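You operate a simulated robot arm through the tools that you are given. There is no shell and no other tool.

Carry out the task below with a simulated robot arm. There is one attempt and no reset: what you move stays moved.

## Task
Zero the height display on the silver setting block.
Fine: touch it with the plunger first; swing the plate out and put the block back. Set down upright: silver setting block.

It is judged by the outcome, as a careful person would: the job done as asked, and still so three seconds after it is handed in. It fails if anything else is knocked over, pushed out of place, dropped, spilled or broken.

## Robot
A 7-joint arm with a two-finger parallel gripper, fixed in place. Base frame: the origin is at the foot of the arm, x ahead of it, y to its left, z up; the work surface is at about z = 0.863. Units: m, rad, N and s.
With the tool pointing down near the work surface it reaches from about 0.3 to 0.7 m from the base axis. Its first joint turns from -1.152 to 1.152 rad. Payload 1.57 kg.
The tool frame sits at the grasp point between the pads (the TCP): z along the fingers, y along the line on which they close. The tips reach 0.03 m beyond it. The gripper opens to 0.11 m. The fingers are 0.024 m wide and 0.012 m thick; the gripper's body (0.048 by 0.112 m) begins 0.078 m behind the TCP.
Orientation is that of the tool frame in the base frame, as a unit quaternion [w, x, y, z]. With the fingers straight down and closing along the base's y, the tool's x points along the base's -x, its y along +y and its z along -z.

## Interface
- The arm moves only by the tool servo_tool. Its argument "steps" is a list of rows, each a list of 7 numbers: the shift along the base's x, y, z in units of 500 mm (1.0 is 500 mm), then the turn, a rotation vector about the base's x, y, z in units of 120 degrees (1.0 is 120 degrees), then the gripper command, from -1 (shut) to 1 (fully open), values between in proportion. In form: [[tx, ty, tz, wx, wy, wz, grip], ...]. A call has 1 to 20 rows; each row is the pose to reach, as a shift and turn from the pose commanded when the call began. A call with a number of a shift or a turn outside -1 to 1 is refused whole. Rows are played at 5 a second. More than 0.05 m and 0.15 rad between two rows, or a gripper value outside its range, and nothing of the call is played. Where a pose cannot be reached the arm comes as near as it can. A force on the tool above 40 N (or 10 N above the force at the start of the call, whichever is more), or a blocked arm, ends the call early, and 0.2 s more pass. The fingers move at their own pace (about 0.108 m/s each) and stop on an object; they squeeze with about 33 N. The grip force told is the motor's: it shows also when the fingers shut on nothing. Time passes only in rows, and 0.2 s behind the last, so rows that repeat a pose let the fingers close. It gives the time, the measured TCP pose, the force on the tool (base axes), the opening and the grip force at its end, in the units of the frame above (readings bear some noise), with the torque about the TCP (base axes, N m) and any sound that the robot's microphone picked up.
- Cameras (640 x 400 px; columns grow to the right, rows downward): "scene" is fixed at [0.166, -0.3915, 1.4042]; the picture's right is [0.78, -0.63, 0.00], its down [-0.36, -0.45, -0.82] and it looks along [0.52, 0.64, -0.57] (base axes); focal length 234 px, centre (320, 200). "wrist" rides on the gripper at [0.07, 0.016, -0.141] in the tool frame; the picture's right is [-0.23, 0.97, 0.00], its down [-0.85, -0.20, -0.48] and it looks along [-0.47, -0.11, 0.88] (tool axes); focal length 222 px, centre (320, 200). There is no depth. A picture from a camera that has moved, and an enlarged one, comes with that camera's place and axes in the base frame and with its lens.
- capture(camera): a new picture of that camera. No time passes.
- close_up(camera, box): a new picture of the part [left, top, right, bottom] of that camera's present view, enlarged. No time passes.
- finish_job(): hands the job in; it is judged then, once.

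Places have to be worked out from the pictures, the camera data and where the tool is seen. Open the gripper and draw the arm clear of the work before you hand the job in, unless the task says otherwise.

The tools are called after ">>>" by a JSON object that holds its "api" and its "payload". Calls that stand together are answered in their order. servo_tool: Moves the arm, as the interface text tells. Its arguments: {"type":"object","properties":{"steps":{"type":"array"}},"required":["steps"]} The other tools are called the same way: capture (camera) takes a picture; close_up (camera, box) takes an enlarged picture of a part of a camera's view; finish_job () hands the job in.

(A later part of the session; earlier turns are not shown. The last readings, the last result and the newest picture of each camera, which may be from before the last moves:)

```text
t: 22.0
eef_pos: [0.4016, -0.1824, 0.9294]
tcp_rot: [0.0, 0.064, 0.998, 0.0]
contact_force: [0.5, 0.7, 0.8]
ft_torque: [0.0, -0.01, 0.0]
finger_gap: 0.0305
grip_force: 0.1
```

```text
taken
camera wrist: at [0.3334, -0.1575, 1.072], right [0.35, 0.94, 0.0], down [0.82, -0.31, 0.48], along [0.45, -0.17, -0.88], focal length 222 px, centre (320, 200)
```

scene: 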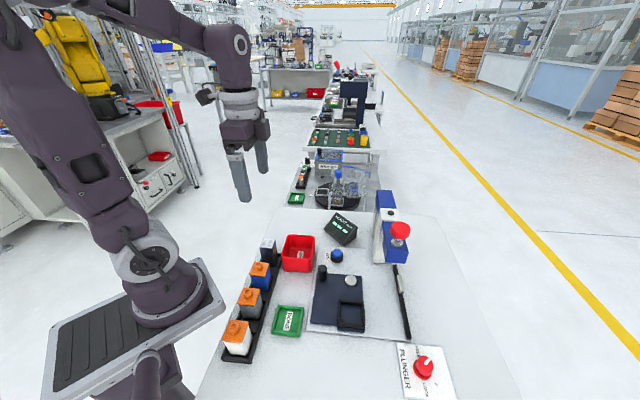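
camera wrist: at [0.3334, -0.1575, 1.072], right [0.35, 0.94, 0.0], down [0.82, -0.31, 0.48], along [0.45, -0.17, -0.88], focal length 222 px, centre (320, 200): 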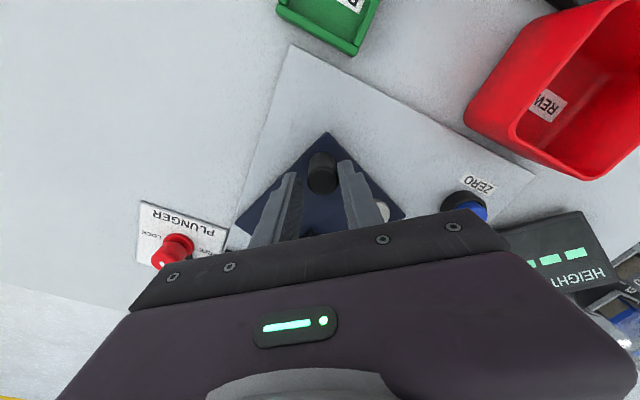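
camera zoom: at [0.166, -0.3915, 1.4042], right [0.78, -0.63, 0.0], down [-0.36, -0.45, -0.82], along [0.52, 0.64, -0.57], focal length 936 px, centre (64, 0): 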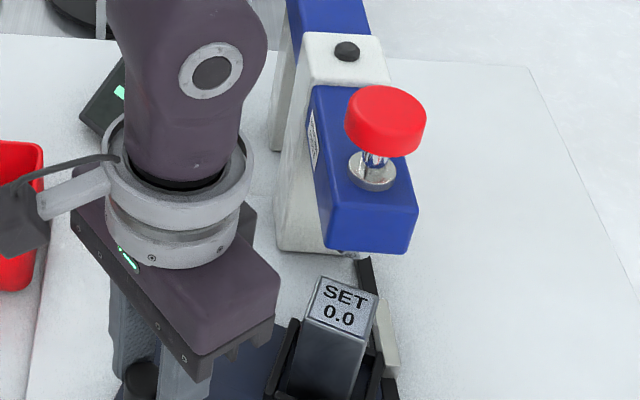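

>>> {"api": "close_up", "payload": {"camera": "scene", "box": [380, 240, 428, 270]}}

>>> {"api": "close_up", "payload": {"camera": "scene", "box": [370, 255, 434, 300]}}

```text
13.33 times, centred on (404, 255) of scene
camera zoom: at [0.166, -0.3915, 1.4042], right [0.78, -0.63, 0.0], down [-0.36, -0.45, -0.82], along [0.52, 0.64, -0.57], focal length 3118 px, centre (-800, -533)
```

zoom: 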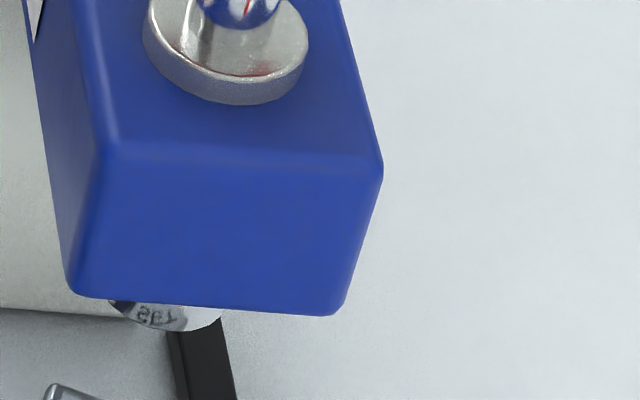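

```text
8.89 times, centred on (402, 278) of scene
camera zoom: at [0.166, -0.3915, 1.4042], right [0.78, -0.63, 0.0], down [-0.36, -0.45, -0.82], along [0.52, 0.64, -0.57], focal length 2079 px, centre (-409, -489)
```

zoom: 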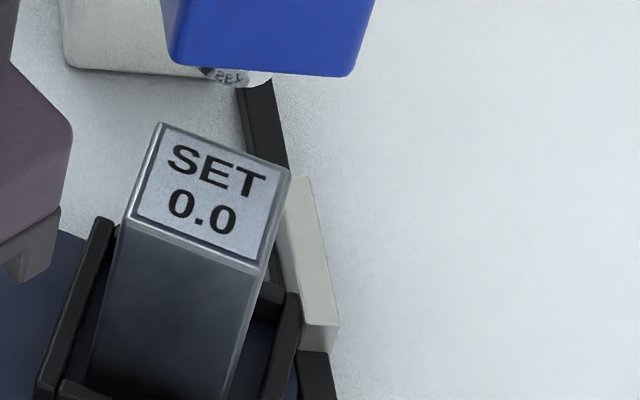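

The plunger's disc bottom is at z≈0.976, clear of the block top at ~0.962. I'll swing the last portion slowly to ~90°.

>>> {"api": "servo_tool", "payload": {"steps": [[0.0035, -0.0055, 0, 0, 0, 0.01, -0.45], [0.007, -0.0108, 0, 0, 0, 0.0208, -0.45], [0.0109, -0.016, 0, 0, 0, 0.031, -0.45], [0.0148, -0.0208, 0, 0, 0, 0.0417, -0.45], [0.019, -0.0255, 0, 0, 0, 0.052, -0.45], [0.0234, -0.0302, 0, 0, 0, 0.0625, -0.45], [0.0234, -0.0302, 0, 0, 0, 0.0625, -0.45]]}}

>>> {"api": "close_up", "payload": {"camera": "scene", "box": [350, 220, 430, 290]}}

>>> {"api": "close_up", "payload": {"camera": "scene", "box": [280, 200, 440, 340]}}

```text
t: 23.6
eef_pos: [0.4137, -0.1993, 0.9289]
tcp_rot: [0.0, -0.001, 1.0, -0.001]
contact_force: [0.5, 0.3, 0.5]
ft_torque: [0.0, -0.04, 0.01]
finger_gap: 0.0302
grip_force: 0.0
```

```text
5.71 times, centred on (390, 255) of scene
camera zoom: at [0.166, -0.3915, 1.4042], right [0.78, -0.63, 0.0], down [-0.36, -0.45, -0.82], along [0.52, 0.64, -0.57], focal length 1336 px, centre (-80, -114)
```

zoom: 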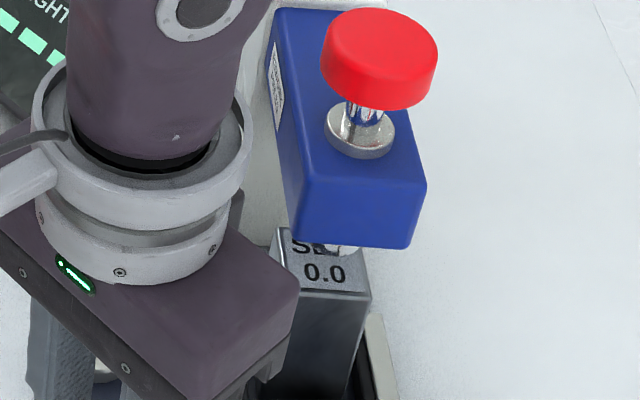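

```text
2.86 times, centred on (360, 270) of scene
camera zoom: at [0.166, -0.3915, 1.4042], right [0.78, -0.63, 0.0], down [-0.36, -0.45, -0.82], along [0.52, 0.64, -0.57], focal length 668 px, centre (206, 0)
```

zoom: 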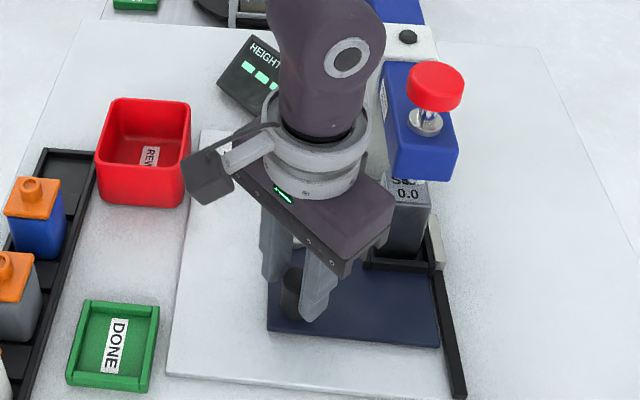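

The block is nearly under the plunger and no stop force yet. I'll nudge the plate a few more degrees to seat it at its stop.

>>> {"api": "servo_tool", "payload": {"steps": [[0.0023, -0.0022, 0, 0, 0, 0, -0.45], [0.0046, -0.0044, 0, 0, 0, 0, -0.45], [0.0046, -0.0044, 0, 0, 0, 0, -0.45]]}}

>>> {"api": "close_up", "payload": {"camera": "scene", "box": [320, 240, 440, 340]}}

```text
t: 24.4
eef_pos: [0.4159, -0.2013, 0.929]
tcp_rot: [0.0, -0.001, 1.0, 0.0]
contact_force: [0.0, 0.3, 0.0]
ft_torque: [0.02, 0.0, 0.02]
finger_gap: 0.0301
grip_force: 0.0
```

```text
4.00 times, centred on (380, 290) of scene
camera zoom: at [0.166, -0.3915, 1.4042], right [0.78, -0.63, 0.0], down [-0.36, -0.45, -0.82], along [0.52, 0.64, -0.57], focal length 936 px, centre (80, -160)
```

zoom: 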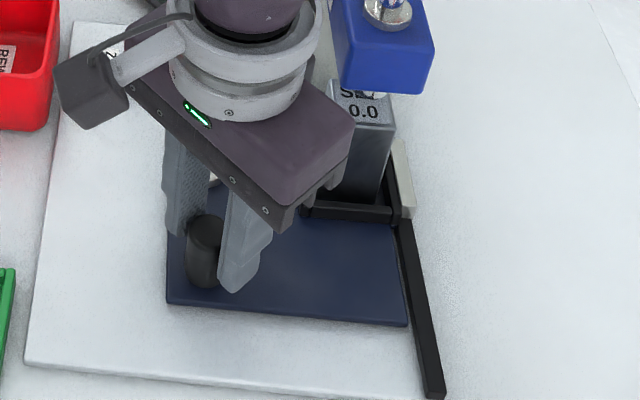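

The plate edges look parallel with the base, so it is about at 90°. One more small nudge to confirm it meets the stop.

>>> {"api": "servo_tool", "payload": {"steps": [[0.0023, -0.0022, 0, 0, 0, 0, -0.45], [0.0048, -0.0042, 0, 0, 0, 0, -0.45], [0.0048, -0.0042, 0, 0, 0, 0, -0.45]]}}

>>> {"api": "close_up", "payload": {"camera": "scene", "box": [320, 240, 440, 340]}}

>>> {"api": "close_up", "payload": {"camera": "wrist", "box": [220, 80, 420, 230]}}

```text
t: 25.2
eef_pos: [0.4189, -0.2037, 0.9281]
tcp_rot: [0.0, -0.001, 1.0, 0.0]
contact_force: [-1.1, -0.5, 1.0]
ft_torque: [-0.01, 0.0, -0.02]
finger_gap: 0.0301
grip_force: 0.1
```

```text
4.00 times, centred on (380, 290) of scene
camera zoom: at [0.166, -0.3915, 1.4042], right [0.78, -0.63, 0.0], down [-0.36, -0.45, -0.82], along [0.52, 0.64, -0.57], focal length 936 px, centre (80, -160)
```

zoom: 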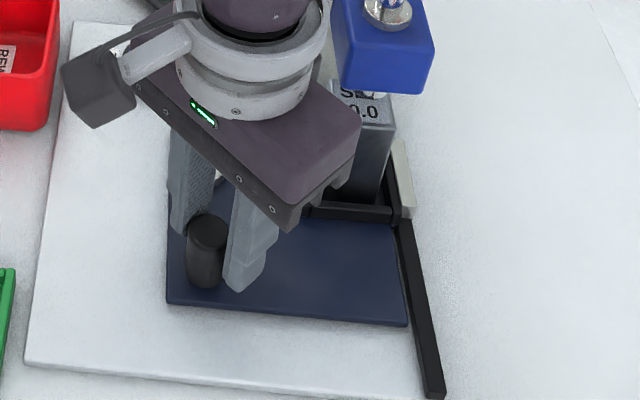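

```text
2.67 times, centred on (320, 155) of wrist
camera zoom: at [0.347, -0.1876, 1.0717], right [0.23, 0.97, 0.0], down [0.86, -0.2, 0.48], along [0.47, -0.11, -0.88], focal length 592 px, centre (320, 320)
```

zoom: 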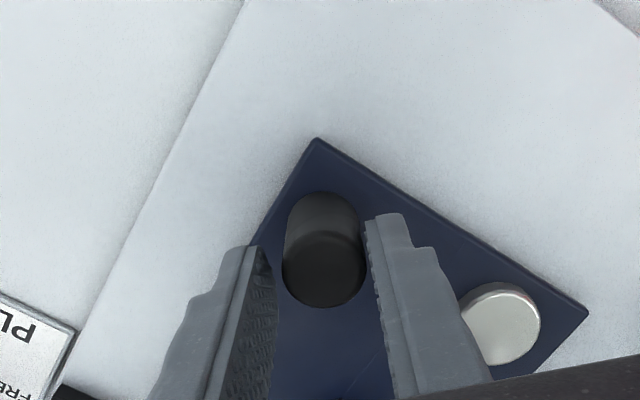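

>>> {"api": "servo_tool", "payload": {"steps": [[0.002, -0.003, 0, 0, 0, 0, -0.45], [0.004, -0.007, 0, 0, 0, 0, -0.45], [0.004, -0.007, 0, 0, 0, 0, -0.45]]}}

>>> {"api": "close_up", "payload": {"camera": "scene", "box": [320, 240, 440, 340]}}

>>> {"api": "close_up", "payload": {"camera": "scene", "box": [380, 240, 444, 280]}}

```text
t: 26.0
eef_pos: [0.4203, -0.2068, 0.9297]
tcp_rot: [0.0, -0.001, 1.0, 0.0]
contact_force: [-2.2, 6.3, -1.6]
ft_torque: [0.06, 0.04, 0.02]
finger_gap: 0.0348
grip_force: 2.6
```

```text
4.00 times, centred on (380, 290) of scene
camera zoom: at [0.166, -0.3914, 1.4043], right [0.78, -0.63, 0.0], down [-0.36, -0.45, -0.82], along [0.52, 0.64, -0.57], focal length 936 px, centre (80, -160)
```

zoom: 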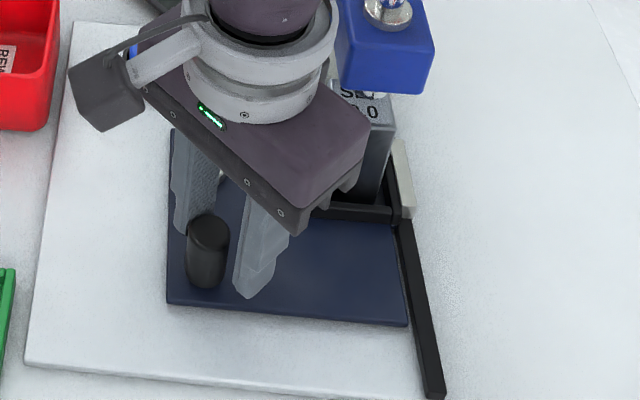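

```text
10.00 times, centred on (412, 260) of scene
camera zoom: at [0.166, -0.3914, 1.4043], right [0.78, -0.63, 0.0], down [-0.36, -0.45, -0.82], along [0.52, 0.64, -0.57], focal length 2339 px, centre (-600, -400)
```

zoom: 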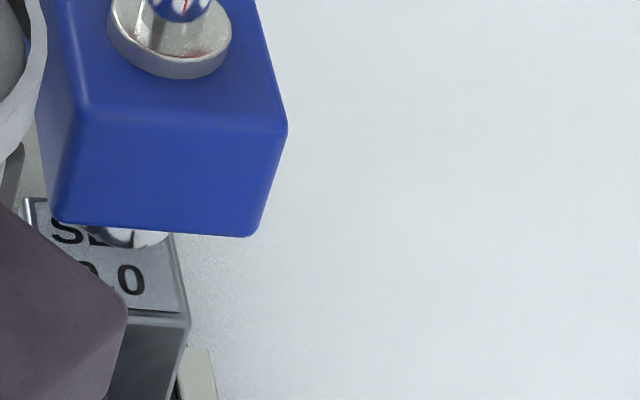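

The plate is against its stop (6 N, plate unmoved) with the block under the plunger. I'll ease off, open, and lift clear of the peg to z≈1.15.

>>> {"api": "servo_tool", "payload": {"steps": [[-0.005, 0.008, 0, 0, 0, 0, -0.4], [-0.006, 0.01, 0, 0, 0, 0, -0.1], [-0.006, 0.01, 0, 0, 0, 0, -0.1], [-0.006, 0.01, 0.06, 0, 0, 0, -0.1], [-0.006, 0.01, 0.15, 0, 0, 0, -0.1], [-0.006, 0.01, 0.24, 0, 0, 0, -0.1], [-0.006, 0.01, 0.33, 0, 0, 0, -0.5], [-0.006, 0.01, 0.42, 0, 0, 0, -1], [-0.006, 0.01, 0.44, 0, 0, 0, -1]]}}

>>> {"api": "capture", "payload": {"camera": "wrist"}}

>>> {"api": "close_up", "payload": {"camera": "scene", "box": [300, 190, 460, 315]}}

```text
t: 28.0
eef_pos: [0.4196, -0.202, 1.1495]
tcp_rot: [0.001, -0.001, 1.0, 0.001]
contact_force: [-0.3, -0.2, 0.1]
ft_torque: [-0.05, 0.01, 0.01]
finger_gap: 0.0
grip_force: 21.1
```

```text
taken
camera wrist: at [0.3483, -0.186, 1.2919], right [0.23, 0.97, 0.0], down [0.86, -0.2, 0.48], along [0.47, -0.11, -0.88], focal length 222 px, centre (320, 200)
```

wrist: 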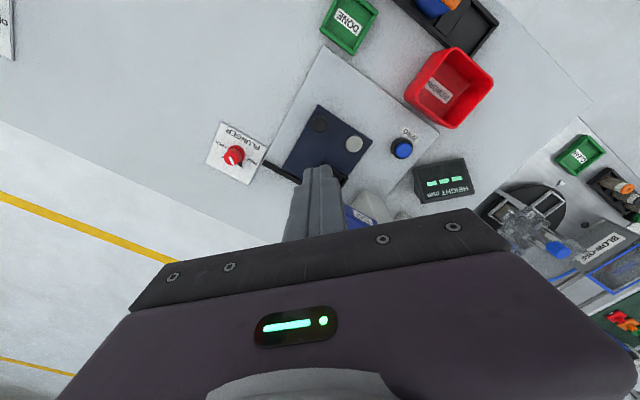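

```text
3.20 times, centred on (380, 252) of scene
camera zoom: at [0.166, -0.3915, 1.4042], right [0.78, -0.63, 0.0], down [-0.36, -0.45, -0.82], along [0.52, 0.64, -0.57], focal length 748 px, centre (128, 32)
```

zoom: 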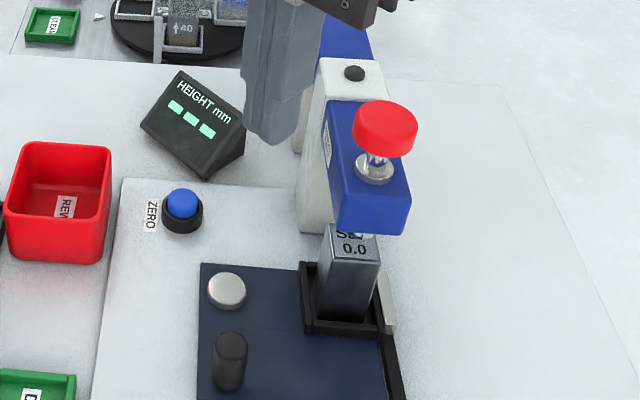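

The nest sits under the head; the plate and block look right. I'll go over the red plunger knob (~(0.528,-0.210), top z≈1.077) with closed fingers and stop just above it.

>>> {"api": "servo_tool", "payload": {"steps": [[0.06, -0.004, 0, 0, 0, 0, -1], [0.13, -0.01, 0, 0, 0, 0, -1], [0.19, -0.014, 0, 0, 0, 0, -1], [0.217, -0.016, 0, 0, 0, 0, -1], [0.217, -0.016, -0.04, 0, 0, 0, -1], [0.217, -0.016, -0.065, 0, 0, 0, -1], [0.217, -0.016, -0.065, 0, 0, 0, -1]]}}

>>> {"api": "close_up", "payload": {"camera": "scene", "box": [320, 170, 460, 290]}}

>>> {"api": "close_up", "payload": {"camera": "wrist", "box": [220, 80, 420, 230]}}

```text
t: 29.6
eef_pos: [0.5291, -0.2113, 1.1182]
tcp_rot: [0.0, -0.001, 1.0, 0.0]
contact_force: [0.0, -0.1, 0.6]
ft_torque: [-0.03, -0.01, 0.01]
finger_gap: 0.0002
grip_force: 21.1
```

```text
3.33 times, centred on (390, 230) of scene
camera zoom: at [0.166, -0.3915, 1.4042], right [0.78, -0.63, 0.0], down [-0.36, -0.45, -0.82], along [0.52, 0.64, -0.57], focal length 780 px, centre (87, 100)
```

zoom: 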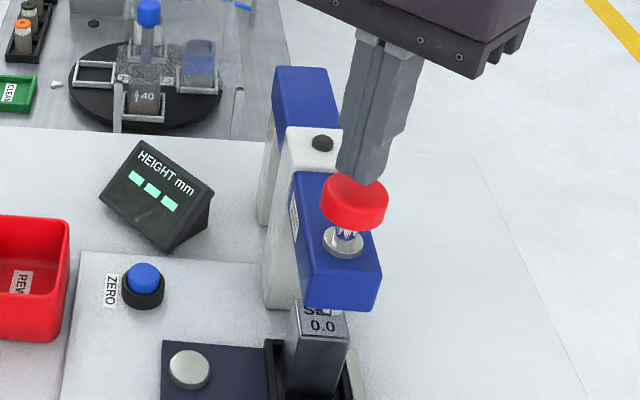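

```text
2.67 times, centred on (320, 155) of wrist
camera zoom: at [0.4568, -0.1954, 1.2602], right [0.23, 0.97, 0.0], down [0.85, -0.2, 0.48], along [0.47, -0.11, -0.88], focal length 592 px, centre (320, 320)
```

zoom: 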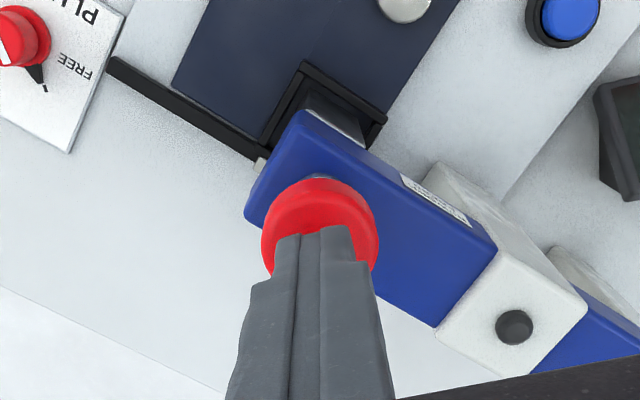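

The fingertips are ~11 mm above the knob, ~4 mm too far in x. I'll correct and press down in small steps, watching force and display.

>>> {"api": "servo_tool", "payload": {"steps": [[-0.008, 0.004, 0, 0, 0, 0, -1], [-0.008, 0.004, -0.012, 0, 0, 0, -1], [-0.008, 0.004, -0.02, 0, 0, 0, -1], [-0.008, 0.004, -0.028, 0, 0, 0, -1], [-0.008, 0.004, -0.034, 0, 0, 0, -1], [-0.008, 0.004, -0.034, 0, 0, 0, -1]]}}

>>> {"api": "close_up", "payload": {"camera": "scene", "box": [320, 170, 460, 290]}}

```text
t: 31.0
eef_pos: [0.5217, -0.2089, 1.0999]
tcp_rot: [0.0, -0.001, 1.0, 0.0]
contact_force: [1.7, -0.6, 0.4]
ft_torque: [-0.05, 0.0, 0.02]
finger_gap: 0.0
grip_force: 21.4
```

```text
3.33 times, centred on (390, 230) of scene
camera zoom: at [0.166, -0.3915, 1.4042], right [0.78, -0.63, 0.0], down [-0.36, -0.45, -0.82], along [0.52, 0.64, -0.57], focal length 780 px, centre (87, 100)
```

zoom: 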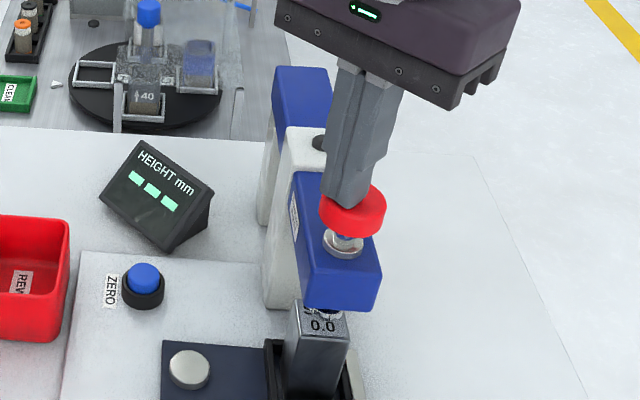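

The plunger moves down easily with the push (knob lowered several mm). I'll continue in small steps until it touches the block.

>>> {"api": "servo_tool", "payload": {"steps": [[0, 0, -0.004, 0, 0, 0, -1], [0, 0, -0.008, 0, 0, 0, -1], [0, 0, -0.012, 0, 0, 0, -1], [0, 0, -0.012, 0, 0, 0, -1]]}}

>>> {"api": "close_up", "payload": {"camera": "scene", "box": [320, 170, 460, 290]}}

>>> {"api": "close_up", "payload": {"camera": "scene", "box": [380, 225, 428, 275]}}

```text
t: 32.0
eef_pos: [0.5228, -0.2065, 1.0939]
tcp_rot: [0.0, 0.0, 1.0, 0.0]
contact_force: [-1.6, 1.2, 1.8]
ft_torque: [0.03, 0.02, 0.02]
finger_gap: 0.0001
grip_force: 20.7
```

```text
3.33 times, centred on (390, 230) of scene
camera zoom: at [0.1659, -0.3915, 1.4042], right [0.78, -0.63, 0.0], down [-0.36, -0.45, -0.82], along [0.52, 0.64, -0.57], focal length 780 px, centre (87, 100)
```

zoom: 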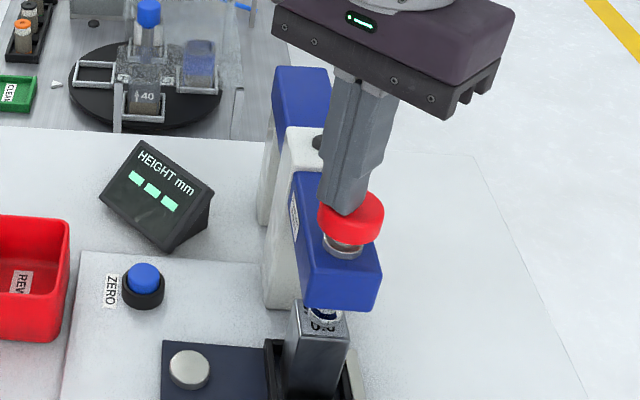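

```text
8.00 times, centred on (404, 250) of scene
camera zoom: at [0.1659, -0.3915, 1.4042], right [0.78, -0.63, 0.0], down [-0.36, -0.45, -0.82], along [0.52, 0.64, -0.57], focal length 1871 px, centre (-352, -200)
```

zoom: 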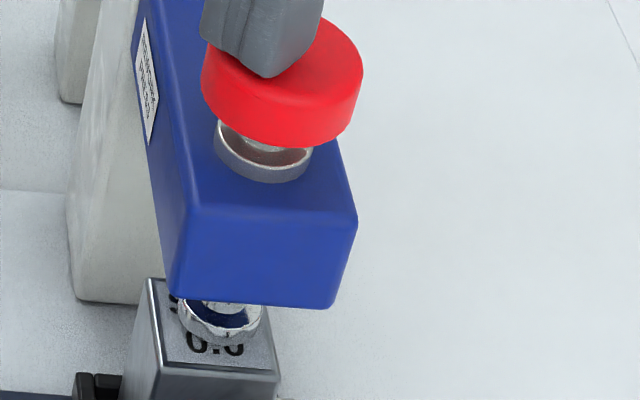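

The plunger foot is now just above the block's top. I'll press a few more mm in 1 mm steps.

>>> {"api": "servo_tool", "payload": {"steps": [[0, -0.003, -0.002, 0, 0, 0, -1], [0, -0.003, -0.004, 0, 0, 0, -1], [0, -0.003, -0.006, 0, 0, 0, -1], [0, -0.003, -0.008, 0, 0, 0, -1], [0, -0.003, -0.008, 0, 0, 0, -1]]}}

>>> {"api": "close_up", "payload": {"camera": "scene", "box": [320, 170, 460, 290]}}

>>> {"api": "close_up", "payload": {"camera": "scene", "box": [380, 225, 428, 275]}}

```text
t: 33.2
eef_pos: [0.5212, -0.21, 1.091]
tcp_rot: [0.001, -0.001, 1.0, 0.0]
contact_force: [3.6, 2.9, 13.0]
ft_torque: [0.07, 0.04, -0.11]
finger_gap: 0.0
grip_force: 21.3
```

```text
3.33 times, centred on (390, 230) of scene
camera zoom: at [0.1659, -0.3913, 1.4043], right [0.78, -0.63, 0.0], down [-0.36, -0.45, -0.82], along [0.52, 0.64, -0.57], focal length 780 px, centre (87, 100)
```

zoom: 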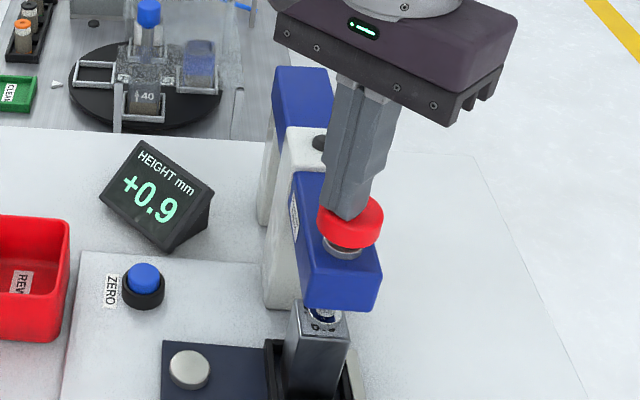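

```text
8.00 times, centred on (404, 250) of scene
camera zoom: at [0.1659, -0.3913, 1.4043], right [0.78, -0.63, 0.0], down [-0.36, -0.45, -0.82], along [0.52, 0.64, -0.57], focal length 1871 px, centre (-352, -200)
```

zoom: 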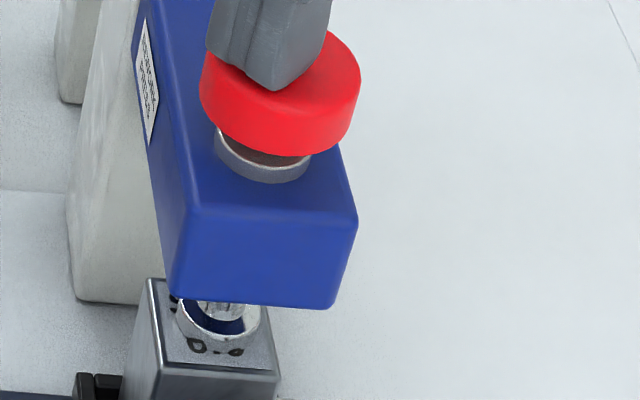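

The foot touches the block (13 N) and the display reads +0.9. I'll lift the tool off gently and see whether the plunger stays down and the reading holds.

>>> {"api": "servo_tool", "payload": {"steps": [[0, 0, 0.006, 0, 0, 0, -1], [0, 0, 0.02, 0, 0, 0, -1], [0, 0, 0.04, 0, 0, 0, -1], [0, 0, 0.04, 0, 0, 0, -1]]}}

>>> {"api": "close_up", "payload": {"camera": "scene", "box": [320, 170, 460, 290]}}

>>> {"api": "close_up", "payload": {"camera": "scene", "box": [380, 225, 428, 275]}}

```text
t: 34.2
eef_pos: [0.5208, -0.2106, 1.1124]
tcp_rot: [0.0, -0.001, 1.0, -0.001]
contact_force: [-0.2, -0.1, -0.3]
ft_torque: [0.01, -0.01, -0.01]
finger_gap: 0.0
grip_force: 21.7
```

```text
3.33 times, centred on (390, 230) of scene
camera zoom: at [0.166, -0.3915, 1.4042], right [0.78, -0.63, 0.0], down [-0.36, -0.45, -0.82], along [0.52, 0.64, -0.57], focal length 780 px, centre (87, 100)
```

zoom: 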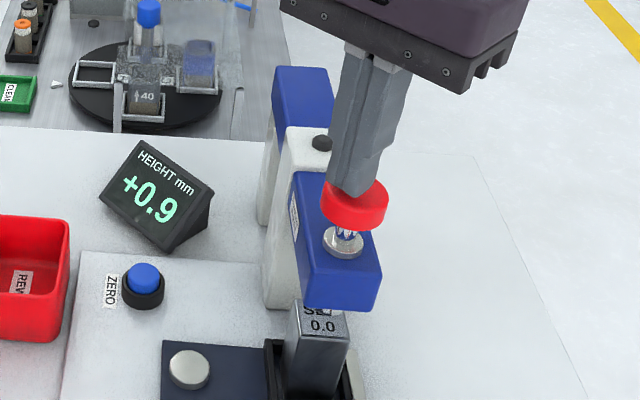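

```text
8.00 times, centred on (404, 250) of scene
camera zoom: at [0.166, -0.3915, 1.4042], right [0.78, -0.63, 0.0], down [-0.36, -0.45, -0.82], along [0.52, 0.64, -0.57], focal length 1871 px, centre (-352, -200)
```

zoom: 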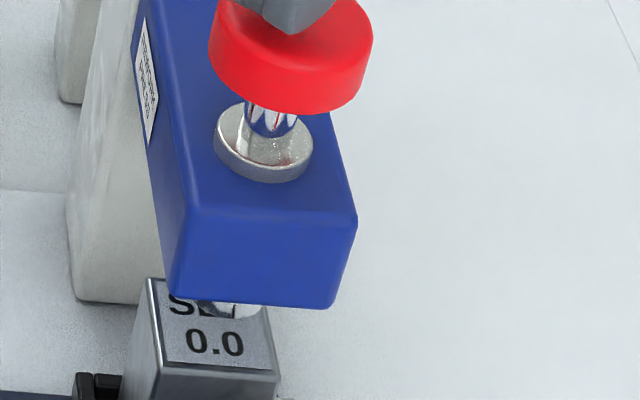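

The reading +0.9 holds after the spring returns the plunger. Now I'll move over the ZERO button (~(0.4935,-0.063)) with closed fingers and stop well above it.

>>> {"api": "servo_tool", "payload": {"steps": [[0, 0, 0.06, 0, 0, 0, -1], [-0.012, 0.07, 0.06, 0, 0, 0, -1], [-0.028, 0.15, 0.06, 0, 0, 0, -1], [-0.042, 0.23, 0.06, 0, 0, 0, -1], [-0.0546, 0.295, 0.06, 0, 0, 0, -1], [-0.0546, 0.295, -0.03, 0, 0, 0, -1], [-0.0546, 0.295, -0.12, 0, 0, 0, -1], [-0.0546, 0.295, -0.21, 0, 0, 0, -1], [-0.0546, 0.295, -0.21, 0, 0, 0, -1]]}}

>>> {"api": "close_up", "payload": {"camera": "scene", "box": [280, 180, 408, 280]}}

>>> {"api": "close_up", "payload": {"camera": "wrist", "box": [220, 80, 420, 230]}}

```text
t: 36.2
eef_pos: [0.4937, -0.0598, 1.0078]
tcp_rot: [0.0, -0.001, 1.0, 0.0]
contact_force: [-0.8, 2.1, 0.2]
ft_torque: [-0.02, 0.01, -0.03]
finger_gap: 0.0
grip_force: 21.1
```

```text
4.00 times, centred on (344, 230) of scene
camera zoom: at [0.166, -0.3915, 1.4042], right [0.78, -0.63, 0.0], down [-0.36, -0.45, -0.82], along [0.52, 0.64, -0.57], focal length 936 px, centre (224, 80)
```

zoom: 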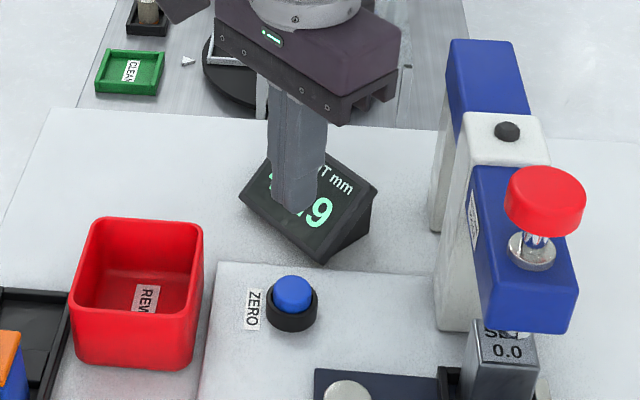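

```text
2.67 times, centred on (320, 155) of wrist
camera zoom: at [0.4227, -0.0442, 1.1492], right [0.23, 0.97, 0.0], down [0.86, -0.2, 0.48], along [0.47, -0.11, -0.88], focal length 592 px, centre (320, 320)
```

zoom: 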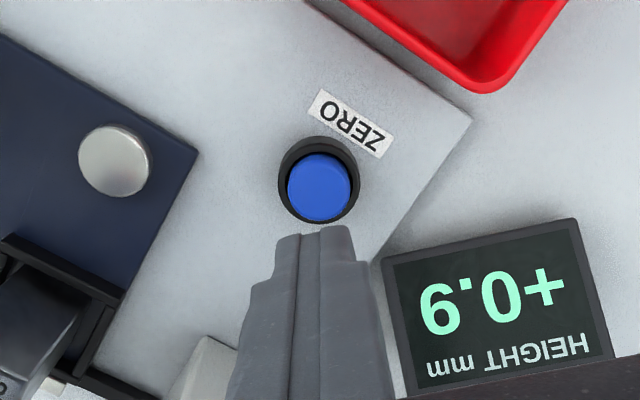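

The fingertips are aligned over the button to within ~2 mm. I'll descend and press in small steps, watching the force.

>>> {"api": "servo_tool", "payload": {"steps": [[-0.001, -0.004, -0.06, 0, 0, 0, -1], [-0.001, -0.004, -0.11, 0, 0, 0, -1], [-0.001, -0.004, -0.13, 0, 0, 0, -1], [-0.001, -0.004, -0.138, 0, 0, 0, -1], [-0.001, -0.004, -0.144, 0, 0, 0, -1], [-0.001, -0.004, -0.148, 0, 0, 0, -1]]}}

>>> {"api": "close_up", "payload": {"camera": "scene", "box": [280, 180, 408, 280]}}

>>> {"api": "close_up", "payload": {"camera": "wrist", "box": [220, 80, 480, 230]}}

```text
t: 37.6
eef_pos: [0.4954, -0.0645, 0.9305]
tcp_rot: [0.0, 0.001, 1.0, 0.0]
contact_force: [0.7, 0.8, 0.1]
ft_torque: [0.02, -0.01, 0.01]
finger_gap: 0.0
grip_force: 21.3
```

```text
4.00 times, centred on (344, 230) of scene
camera zoom: at [0.166, -0.3915, 1.4042], right [0.78, -0.63, 0.0], down [-0.36, -0.45, -0.82], along [0.52, 0.64, -0.57], focal length 936 px, centre (224, 80)
```

zoom: 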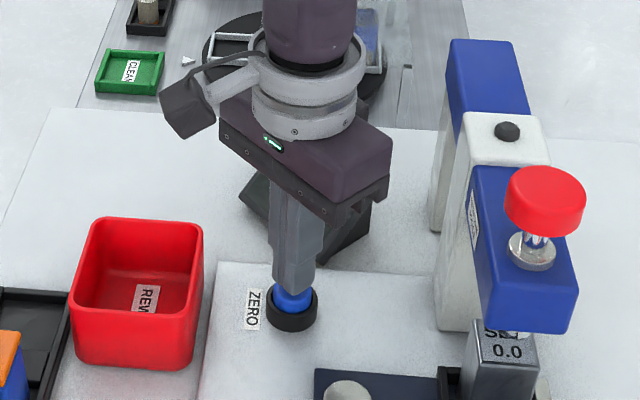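

```text
2.46 times, centred on (350, 155) of wrist
camera zoom: at [0.4236, -0.0475, 1.0734], right [0.23, 0.97, 0.0], down [0.86, -0.2, 0.48], along [0.47, -0.11, -0.88], focal length 547 px, centre (246, 311)
```

zoom: 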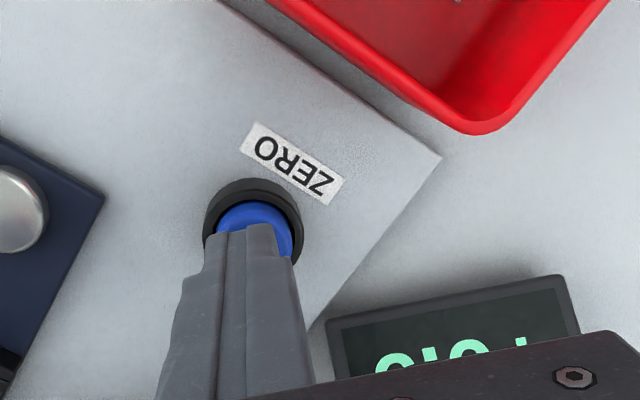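

No contact yet at tip z≈0.90; the tips are right over the blue cap. I'll keep pressing in 1–1.5 mm steps.

>>> {"api": "servo_tool", "payload": {"steps": [[-0.003, 0.003, -0.003, 0, 0, 0, -1], [-0.003, 0.003, -0.006, 0, 0, 0, -1], [-0.003, 0.003, -0.009, 0, 0, 0, -1], [-0.003, 0.003, -0.012, 0, 0, 0, -1]]}}

>>> {"api": "close_up", "payload": {"camera": "scene", "box": [300, 220, 364, 270]}}

>>> {"api": "close_up", "payload": {"camera": "wrist", "box": [220, 80, 480, 230]}}

```text
t: 38.6
eef_pos: [0.4928, -0.062, 0.9251]
tcp_rot: [-0.001, -0.001, 1.0, 0.001]
contact_force: [-0.1, -0.3, 0.1]
ft_torque: [-0.01, -0.02, 0.0]
finger_gap: 0.0001
grip_force: 21.6
```

```text
8.00 times, centred on (332, 245) of scene
camera zoom: at [0.166, -0.3915, 1.4042], right [0.78, -0.63, 0.0], down [-0.36, -0.45, -0.82], along [0.52, 0.64, -0.57], focal length 1871 px, centre (224, -160)
```

zoom: 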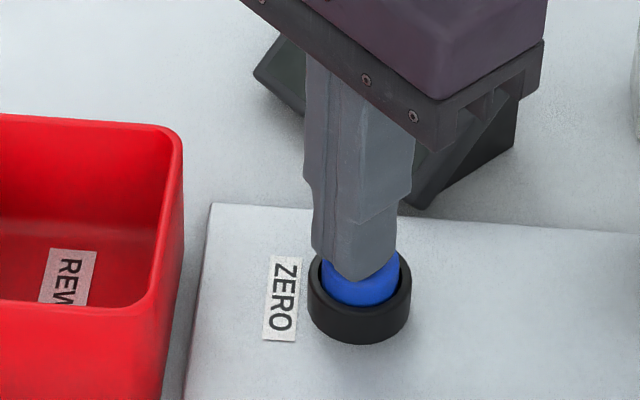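

```text
2.46 times, centred on (350, 155) of wrist
camera zoom: at [0.4213, -0.0456, 1.0676], right [0.23, 0.97, 0.0], down [0.85, -0.2, 0.48], along [0.47, -0.11, -0.88], focal length 547 px, centre (246, 311)
```

zoom: 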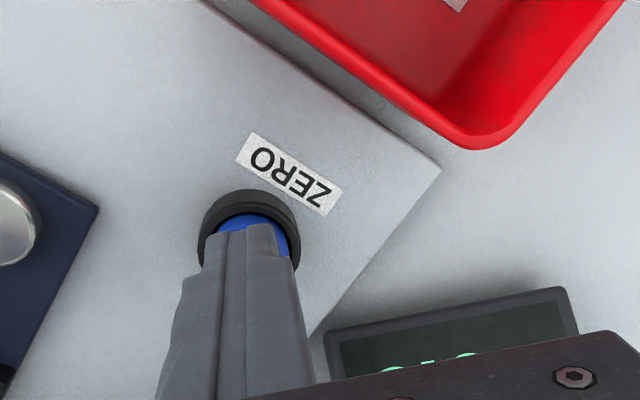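

>>> {"api": "servo_tool", "payload": {"steps": [[0, 0, -0.003, 0, 0, 0, -1], [0, 0, -0.006, 0, 0, 0, -1], [0, 0, -0.009, 0, 0, 0, -1]]}}

>>> {"api": "close_up", "payload": {"camera": "scene", "box": [300, 220, 364, 270]}}

>>> {"api": "close_up", "payload": {"camera": "scene", "box": [310, 195, 374, 245]}}

```text
t: 39.4
eef_pos: [0.4927, -0.0613, 0.9216]
tcp_rot: [0.0, -0.001, 1.0, 0.0]
contact_force: [-0.8, -0.2, 1.8]
ft_torque: [0.01, 0.02, -0.02]
finger_gap: 0.0
grip_force: 21.3
```

```text
8.00 times, centred on (332, 245) of scene
camera zoom: at [0.166, -0.3915, 1.4042], right [0.78, -0.63, 0.0], down [-0.36, -0.45, -0.82], along [0.52, 0.64, -0.57], focal length 1871 px, centre (224, -160)
```

zoom: 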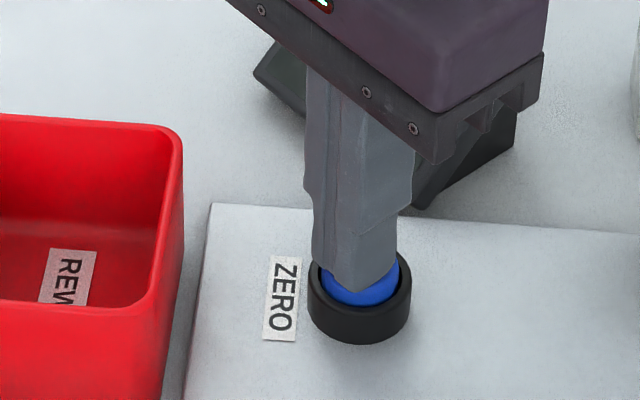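

```text
8.00 times, centred on (342, 220) of scene
camera zoom: at [0.166, -0.3915, 1.4042], right [0.78, -0.63, 0.0], down [-0.36, -0.45, -0.82], along [0.52, 0.64, -0.57], focal length 1871 px, centre (144, 40)
```

zoom: 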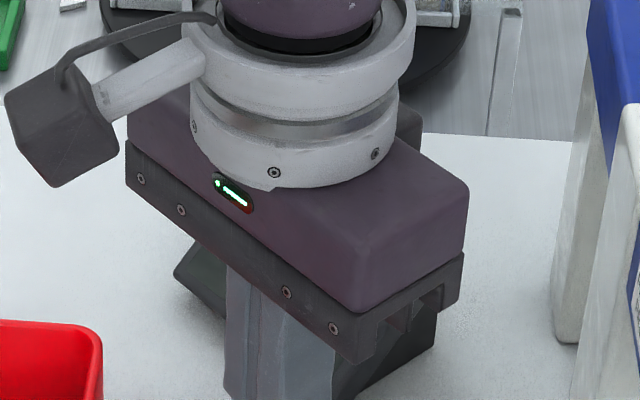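

Contact just starts (1.8 N). I'll press further in 1 mm steps.

>>> {"api": "servo_tool", "payload": {"steps": [[0, 0, -0.002, 0, 0, 0, -1], [0, 0, -0.004, 0, 0, 0, -1], [0, 0, -0.006, 0, 0, 0, -1], [0, 0, -0.006, 0, 0, 0, -1]]}}

>>> {"api": "close_up", "payload": {"camera": "wrist", "box": [220, 80, 480, 230]}}

```text
t: 40.4
eef_pos: [0.4919, -0.0627, 0.9179]
tcp_rot: [0.001, -0.001, 1.0, 0.0]
contact_force: [1.9, 0.2, 2.9]
ft_torque: [-0.04, -0.08, -0.02]
finger_gap: 0.0
grip_force: 21.7
heard: click
```

```text
2.46 times, centred on (350, 155) of wrist
camera zoom: at [0.421, -0.0462, 1.0599], right [0.23, 0.97, 0.0], down [0.85, -0.2, 0.48], along [0.47, -0.11, -0.88], focal length 547 px, centre (246, 311)
```

zoom: 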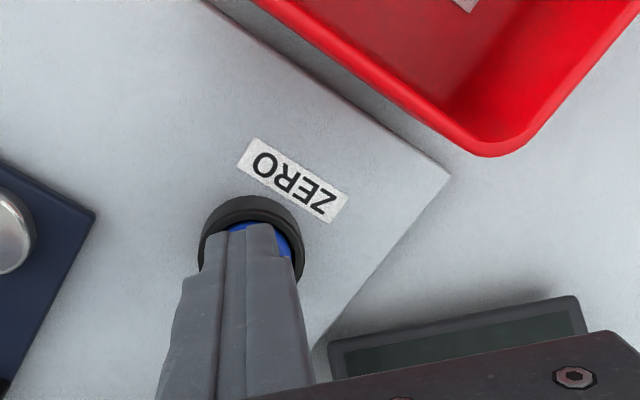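

A click was heard. I'll lift off the button and read the display.

>>> {"api": "servo_tool", "payload": {"steps": [[0, 0, 0.02, 0, 0, 0, -1], [0, 0, 0.1, 0, 0, 0, -1], [0, 0, 0.18, 0, 0, 0, -1], [0, 0, 0.2, 0, 0, 0, -1]]}}

>>> {"api": "close_up", "payload": {"camera": "wrist", "box": [220, 80, 480, 230]}}

>>> {"api": "close_up", "payload": {"camera": "scene", "box": [300, 190, 440, 290]}}

```text
t: 41.4
eef_pos: [0.492, -0.0615, 1.0167]
tcp_rot: [0.0, 0.0, 1.0, 0.0]
contact_force: [-0.1, -0.8, -0.1]
ft_torque: [0.01, -0.01, 0.04]
finger_gap: 0.0
grip_force: 21.4
```

```text
2.46 times, centred on (350, 155) of wrist
camera zoom: at [0.4211, -0.0458, 1.1596], right [0.23, 0.97, 0.0], down [0.86, -0.2, 0.48], along [0.47, -0.11, -0.88], focal length 547 px, centre (246, 311)
```

zoom: 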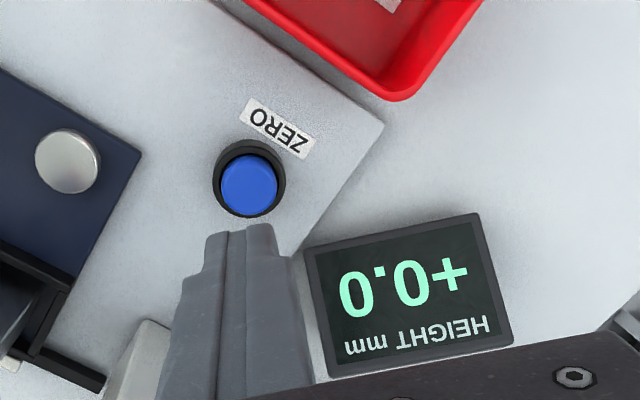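

```text
4.00 times, centred on (370, 240) of scene
camera zoom: at [0.166, -0.3915, 1.4042], right [0.78, -0.63, 0.0], down [-0.36, -0.45, -0.82], along [0.52, 0.64, -0.57], focal length 936 px, centre (120, 40)
```

zoom: 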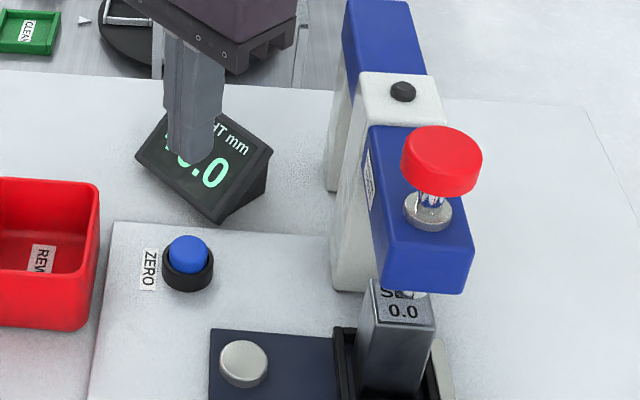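

The display reads +0.0 — zeroed. Now I'll go back over the peg (~(0.4155,-0.200)) at yaw 0 to swing the plate out.

>>> {"api": "servo_tool", "payload": {"steps": [[0, 0, 0.08, 0, 0, 0, -1], [-0.04, -0.07, 0.08, 0, 0, 0, -0.5], [-0.08, -0.145, 0.08, 0, 0, 0, 0.0], [-0.12, -0.22, 0.08, 0, 0, 0, 0.0], [-0.153, -0.277, 0.08, 0, 0, 0, 0.0], [-0.153, -0.277, 0.0, 0, 0, 0, 0.0], [-0.153, -0.277, -0.04, 0, 0, 0, 0.0], [-0.153, -0.277, -0.04, 0, 0, 0, 0.0]]}}

>>> {"api": "close_up", "payload": {"camera": "scene", "box": [310, 220, 438, 320]}}

>>> {"api": "close_up", "payload": {"camera": "wrist", "box": [220, 80, 420, 230]}}

```text
t: 43.2
eef_pos: [0.415, -0.1996, 0.9975]
tcp_rot: [0.0, 0.0, 1.0, 0.0]
contact_force: [0.0, -0.2, 0.4]
ft_torque: [-0.01, -0.03, -0.03]
finger_gap: 0.0551
grip_force: 0.0
```

```text
4.00 times, centred on (374, 270) of scene
camera zoom: at [0.166, -0.3915, 1.4042], right [0.78, -0.63, 0.0], down [-0.36, -0.45, -0.82], along [0.52, 0.64, -0.57], focal length 936 px, centre (104, -80)
```

zoom: 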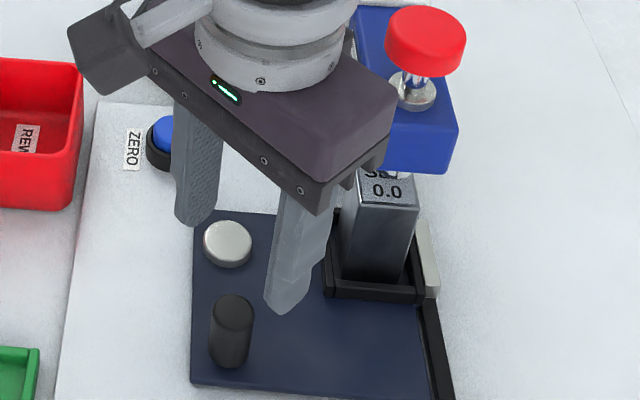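

```text
2.67 times, centred on (320, 155) of wrist
camera zoom: at [0.3438, -0.1822, 1.1385], right [0.23, 0.97, 0.0], down [0.86, -0.2, 0.48], along [0.47, -0.11, -0.88], focal length 592 px, centre (320, 320)
```

zoom: 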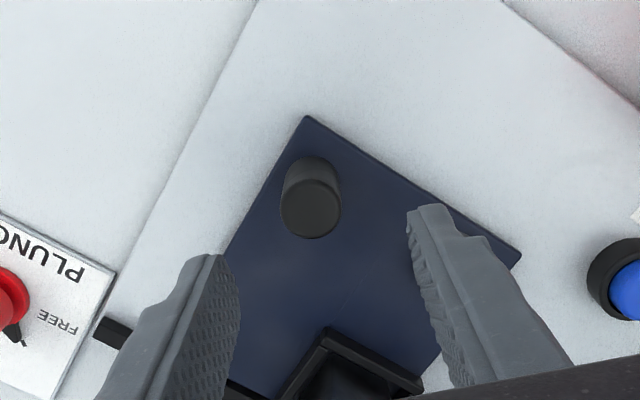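

The peg is between the fingers as expected. I'll descend and cage it again.

>>> {"api": "servo_tool", "payload": {"steps": [[-0.004, -0.002, -0.06, 0, 0, 0, 0.0], [-0.004, -0.002, -0.11, 0, 0, 0, 0.0], [-0.004, -0.002, -0.136, 0, 0, 0, 0.0], [-0.004, -0.002, -0.136, 0, 0, 0, -0.3], [-0.004, -0.002, -0.136, 0, 0, 0, -0.45], [-0.004, -0.002, -0.136, 0, 0, 0, -0.45]]}}

>>> {"api": "close_up", "payload": {"camera": "wrist", "box": [220, 80, 420, 230]}}

```text
t: 44.6
eef_pos: [0.4131, -0.2001, 0.9317]
tcp_rot: [0.0, 0.0, 1.0, 0.0]
contact_force: [-0.2, 0.3, 0.3]
ft_torque: [0.0, 0.03, 0.01]
finger_gap: 0.0304
grip_force: 0.0
```

```text
2.67 times, centred on (320, 155) of wrist
camera zoom: at [0.3425, -0.1844, 1.0735], right [0.23, 0.97, 0.0], down [0.86, -0.2, 0.48], along [0.47, -0.11, -0.88], focal length 592 px, centre (320, 320)
```

zoom: 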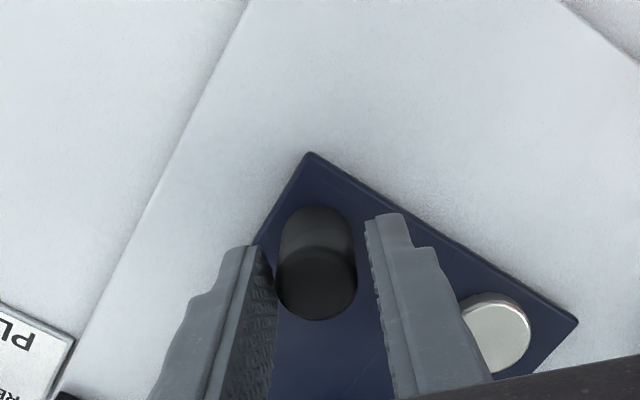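

Caged. I'll swing the plate back out along the reverse arc, first half now.

>>> {"api": "servo_tool", "payload": {"steps": [[-0.0033, 0.0047, 0, 0, 0, -0.0104, -0.45], [-0.0066, 0.0094, 0, 0, 0, -0.0208, -0.45], [-0.0105, 0.0143, 0, 0, 0, -0.0312, -0.45], [-0.0144, 0.0194, 0, 0, 0, -0.0417, -0.45], [-0.0214, 0.0302, 0, 0, 0, -0.0625, -0.45], [-0.0274, 0.0414, 0, 0, 0, -0.0833, -0.45], [-0.0324, 0.0532, 0, 0, 0, -0.104, -0.45], [-0.0362, 0.0654, 0, 0, 0, -0.125, -0.45], [-0.039, 0.0778, 0, 0, 0, -0.146, -0.45], [-0.0408, 0.0904, 0, 0, 0, -0.167, -0.45], [-0.0414, 0.1032, 0, 0, 0, -0.1875, -0.45], [-0.041, 0.116, 0, 0, 0, -0.208, -0.45]]}}

>>> {"api": "close_up", "payload": {"camera": "scene", "box": [280, 200, 440, 340]}}

```text
t: 47.2
eef_pos: [0.3936, -0.1442, 0.9304]
tcp_rot: [-0.001, 0.215, 0.977, 0.0]
contact_force: [-0.6, 0.0, 0.1]
ft_torque: [0.0, 0.02, 0.0]
finger_gap: 0.0305
grip_force: 0.2
```

```text
2.86 times, centred on (360, 270) of scene
camera zoom: at [0.166, -0.3915, 1.4042], right [0.78, -0.63, 0.0], down [-0.36, -0.45, -0.82], along [0.52, 0.64, -0.57], focal length 668 px, centre (206, 0)
```

zoom: 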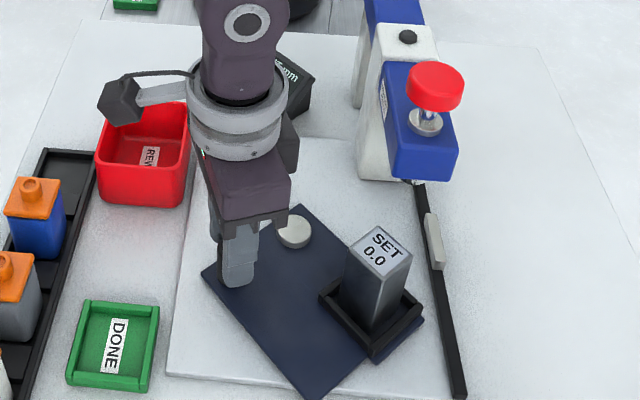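

The swing-out goes smoothly with the block still upright. I'll finish the remaining arc slowly.

>>> {"api": "servo_tool", "payload": {"steps": [[0.0016, 0.0126, 0, 0, 0, -0.0208, -0.45], [0.0044, 0.0252, 0, 0, 0, -0.0417, -0.45], [0.0082, 0.0374, 0, 0, 0, -0.0625, -0.45], [0.013, 0.0492, 0, 0, 0, -0.0833, -0.45], [0.0188, 0.0606, 0, 0, 0, -0.104, -0.45], [0.0222, 0.066, 0, 0, 0, -0.1145, -0.45], [0.0256, 0.0714, 0, 0, 0, -0.125, -0.45], [0.0295, 0.0765, 0, 0, 0, -0.1355, -0.45], [0.0334, 0.0816, 0, 0, 0, -0.146, -0.45], [0.0377, 0.0863, 0, 0, 0, -0.1565, -0.45], [0.042, 0.091, 0, 0, 0, -0.167, -0.45], [0.042, 0.091, 0, 0, 0, -0.167, -0.45]]}}

>>> {"api": "close_up", "payload": {"camera": "scene", "box": [280, 220, 440, 340]}}

>>> {"api": "close_up", "payload": {"camera": "wrist", "box": [220, 80, 420, 230]}}

```text
t: 49.8
eef_pos: [0.4145, -0.0984, 0.9287]
tcp_rot: [0.0, 0.382, 0.924, 0.0]
contact_force: [-0.9, -0.5, 0.4]
ft_torque: [0.03, 0.02, 0.04]
finger_gap: 0.0306
grip_force: 0.0
```

```text
3.33 times, centred on (360, 280) of scene
camera zoom: at [0.166, -0.3915, 1.4042], right [0.78, -0.63, 0.0], down [-0.36, -0.45, -0.82], along [0.52, 0.64, -0.57], focal length 780 px, centre (187, -67)
```

zoom: 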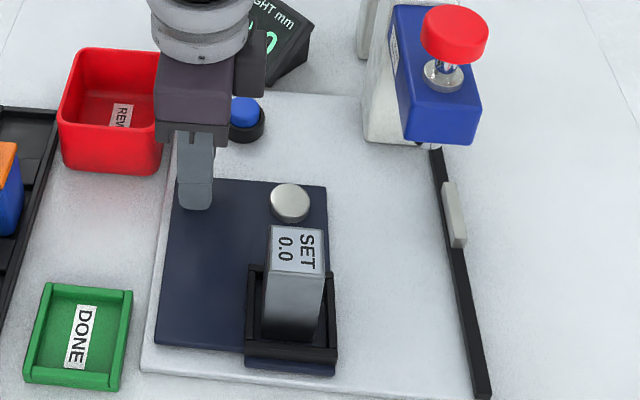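

```text
2.67 times, centred on (320, 155) of wrist
camera zoom: at [0.375, -0.0381, 1.0712], right [0.85, 0.53, 0.0], down [0.46, -0.75, 0.48], along [0.25, -0.41, -0.88], focal length 592 px, centre (320, 320)
```

zoom: 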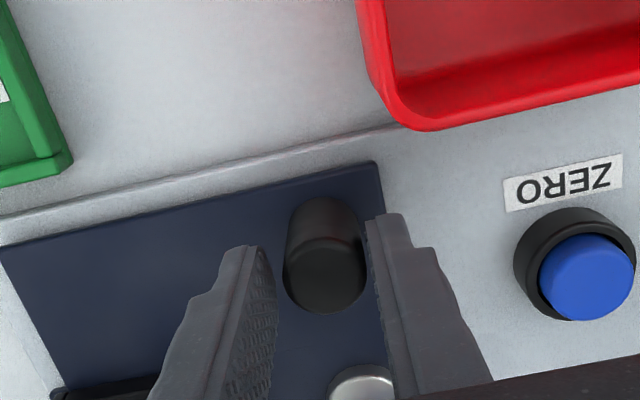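

The plate appears back home; I'll compare with the initial close-up for the same crop.

>>> {"api": "close_up", "payload": {"camera": "scene", "box": [300, 255, 420, 345]}}

```text
4.44 times, centred on (360, 300) of scene
camera zoom: at [0.166, -0.3915, 1.4042], right [0.78, -0.63, 0.0], down [-0.36, -0.45, -0.82], along [0.52, 0.64, -0.57], focal length 1040 px, centre (142, -244)
```

zoom: 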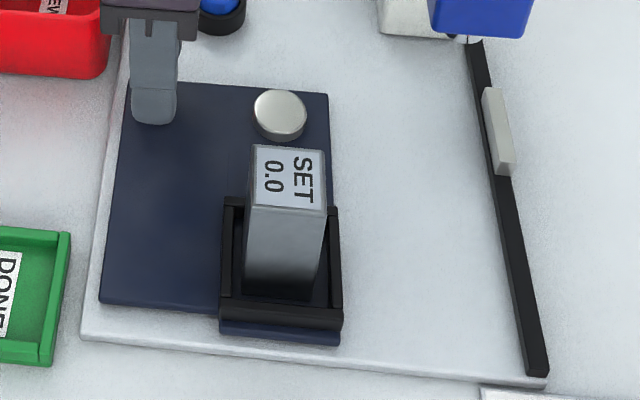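

The plate is exactly at its initial position. I'll open, lift off the peg, and go back above the block in the nest.

>>> {"api": "servo_tool", "payload": {"steps": [[0, 0, 0, 0, 0, 0, -0.2], [0, 0, 0, 0, 0, 0, 0.0], [0, 0, 0.06, 0, 0, 0, 0.0], [0, 0, 0.14, 0, 0, 0, 0.0], [0, 0, 0.22, 0, 0, 0, 0.1], [0, 0, 0.26, 0, 0, 0, 0.2], [-0.008, -0.07, 0.26, 0, 0, 0, 0.2], [-0.017, -0.15, 0.26, 0, 0, 0, 0.2], [-0.025, -0.224, 0.26, 0, 0, 0, 0.2], [-0.025, -0.224, 0.22, 0, 0, 0, 0.2], [-0.025, -0.224, 0.22, 0, 0, 0, 0.2]]}}

>>> {"api": "close_up", "payload": {"camera": "wrist", "box": [240, 80, 400, 220]}}

>>> {"api": "close_up", "payload": {"camera": "scene", "box": [290, 240, 418, 340]}}

```text
t: 52.2
eef_pos: [0.4012, -0.2085, 1.0421]
tcp_rot: [0.001, 0.382, 0.924, 0.0]
contact_force: [-0.1, 0.5, 0.7]
ft_torque: [0.01, 0.03, -0.01]
finger_gap: 0.0659
grip_force: 0.1
```

```text
2.86 times, centred on (320, 150) of wrist
camera zoom: at [0.3624, -0.1481, 1.184], right [0.85, 0.53, 0.0], down [0.46, -0.75, 0.48], along [0.25, -0.41, -0.88], focal length 635 px, centre (320, 343)
```

zoom: 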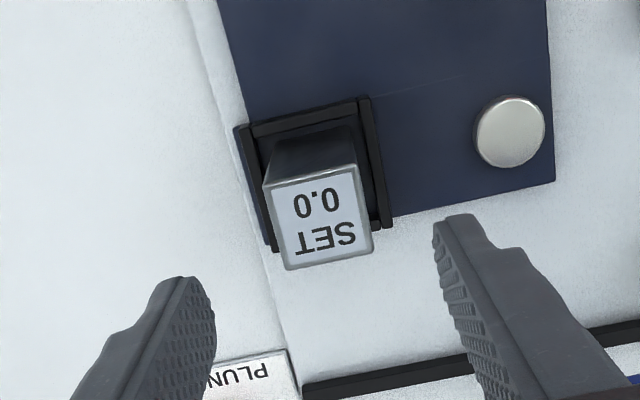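

```text
4.00 times, centred on (354, 290) of scene
camera zoom: at [0.166, -0.3915, 1.4042], right [0.78, -0.63, 0.0], down [-0.36, -0.45, -0.82], along [0.52, 0.64, -0.57], focal length 936 px, centre (184, -160)
```

zoom: 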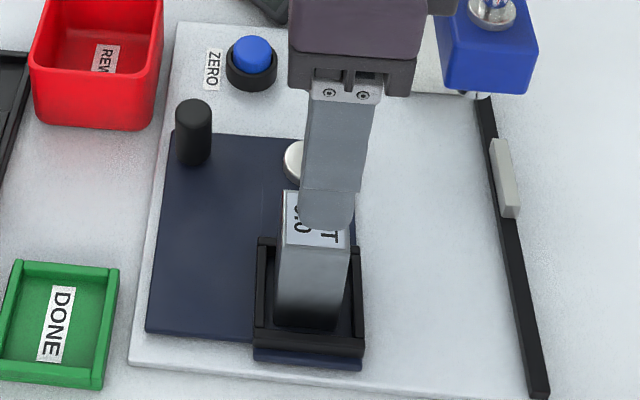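

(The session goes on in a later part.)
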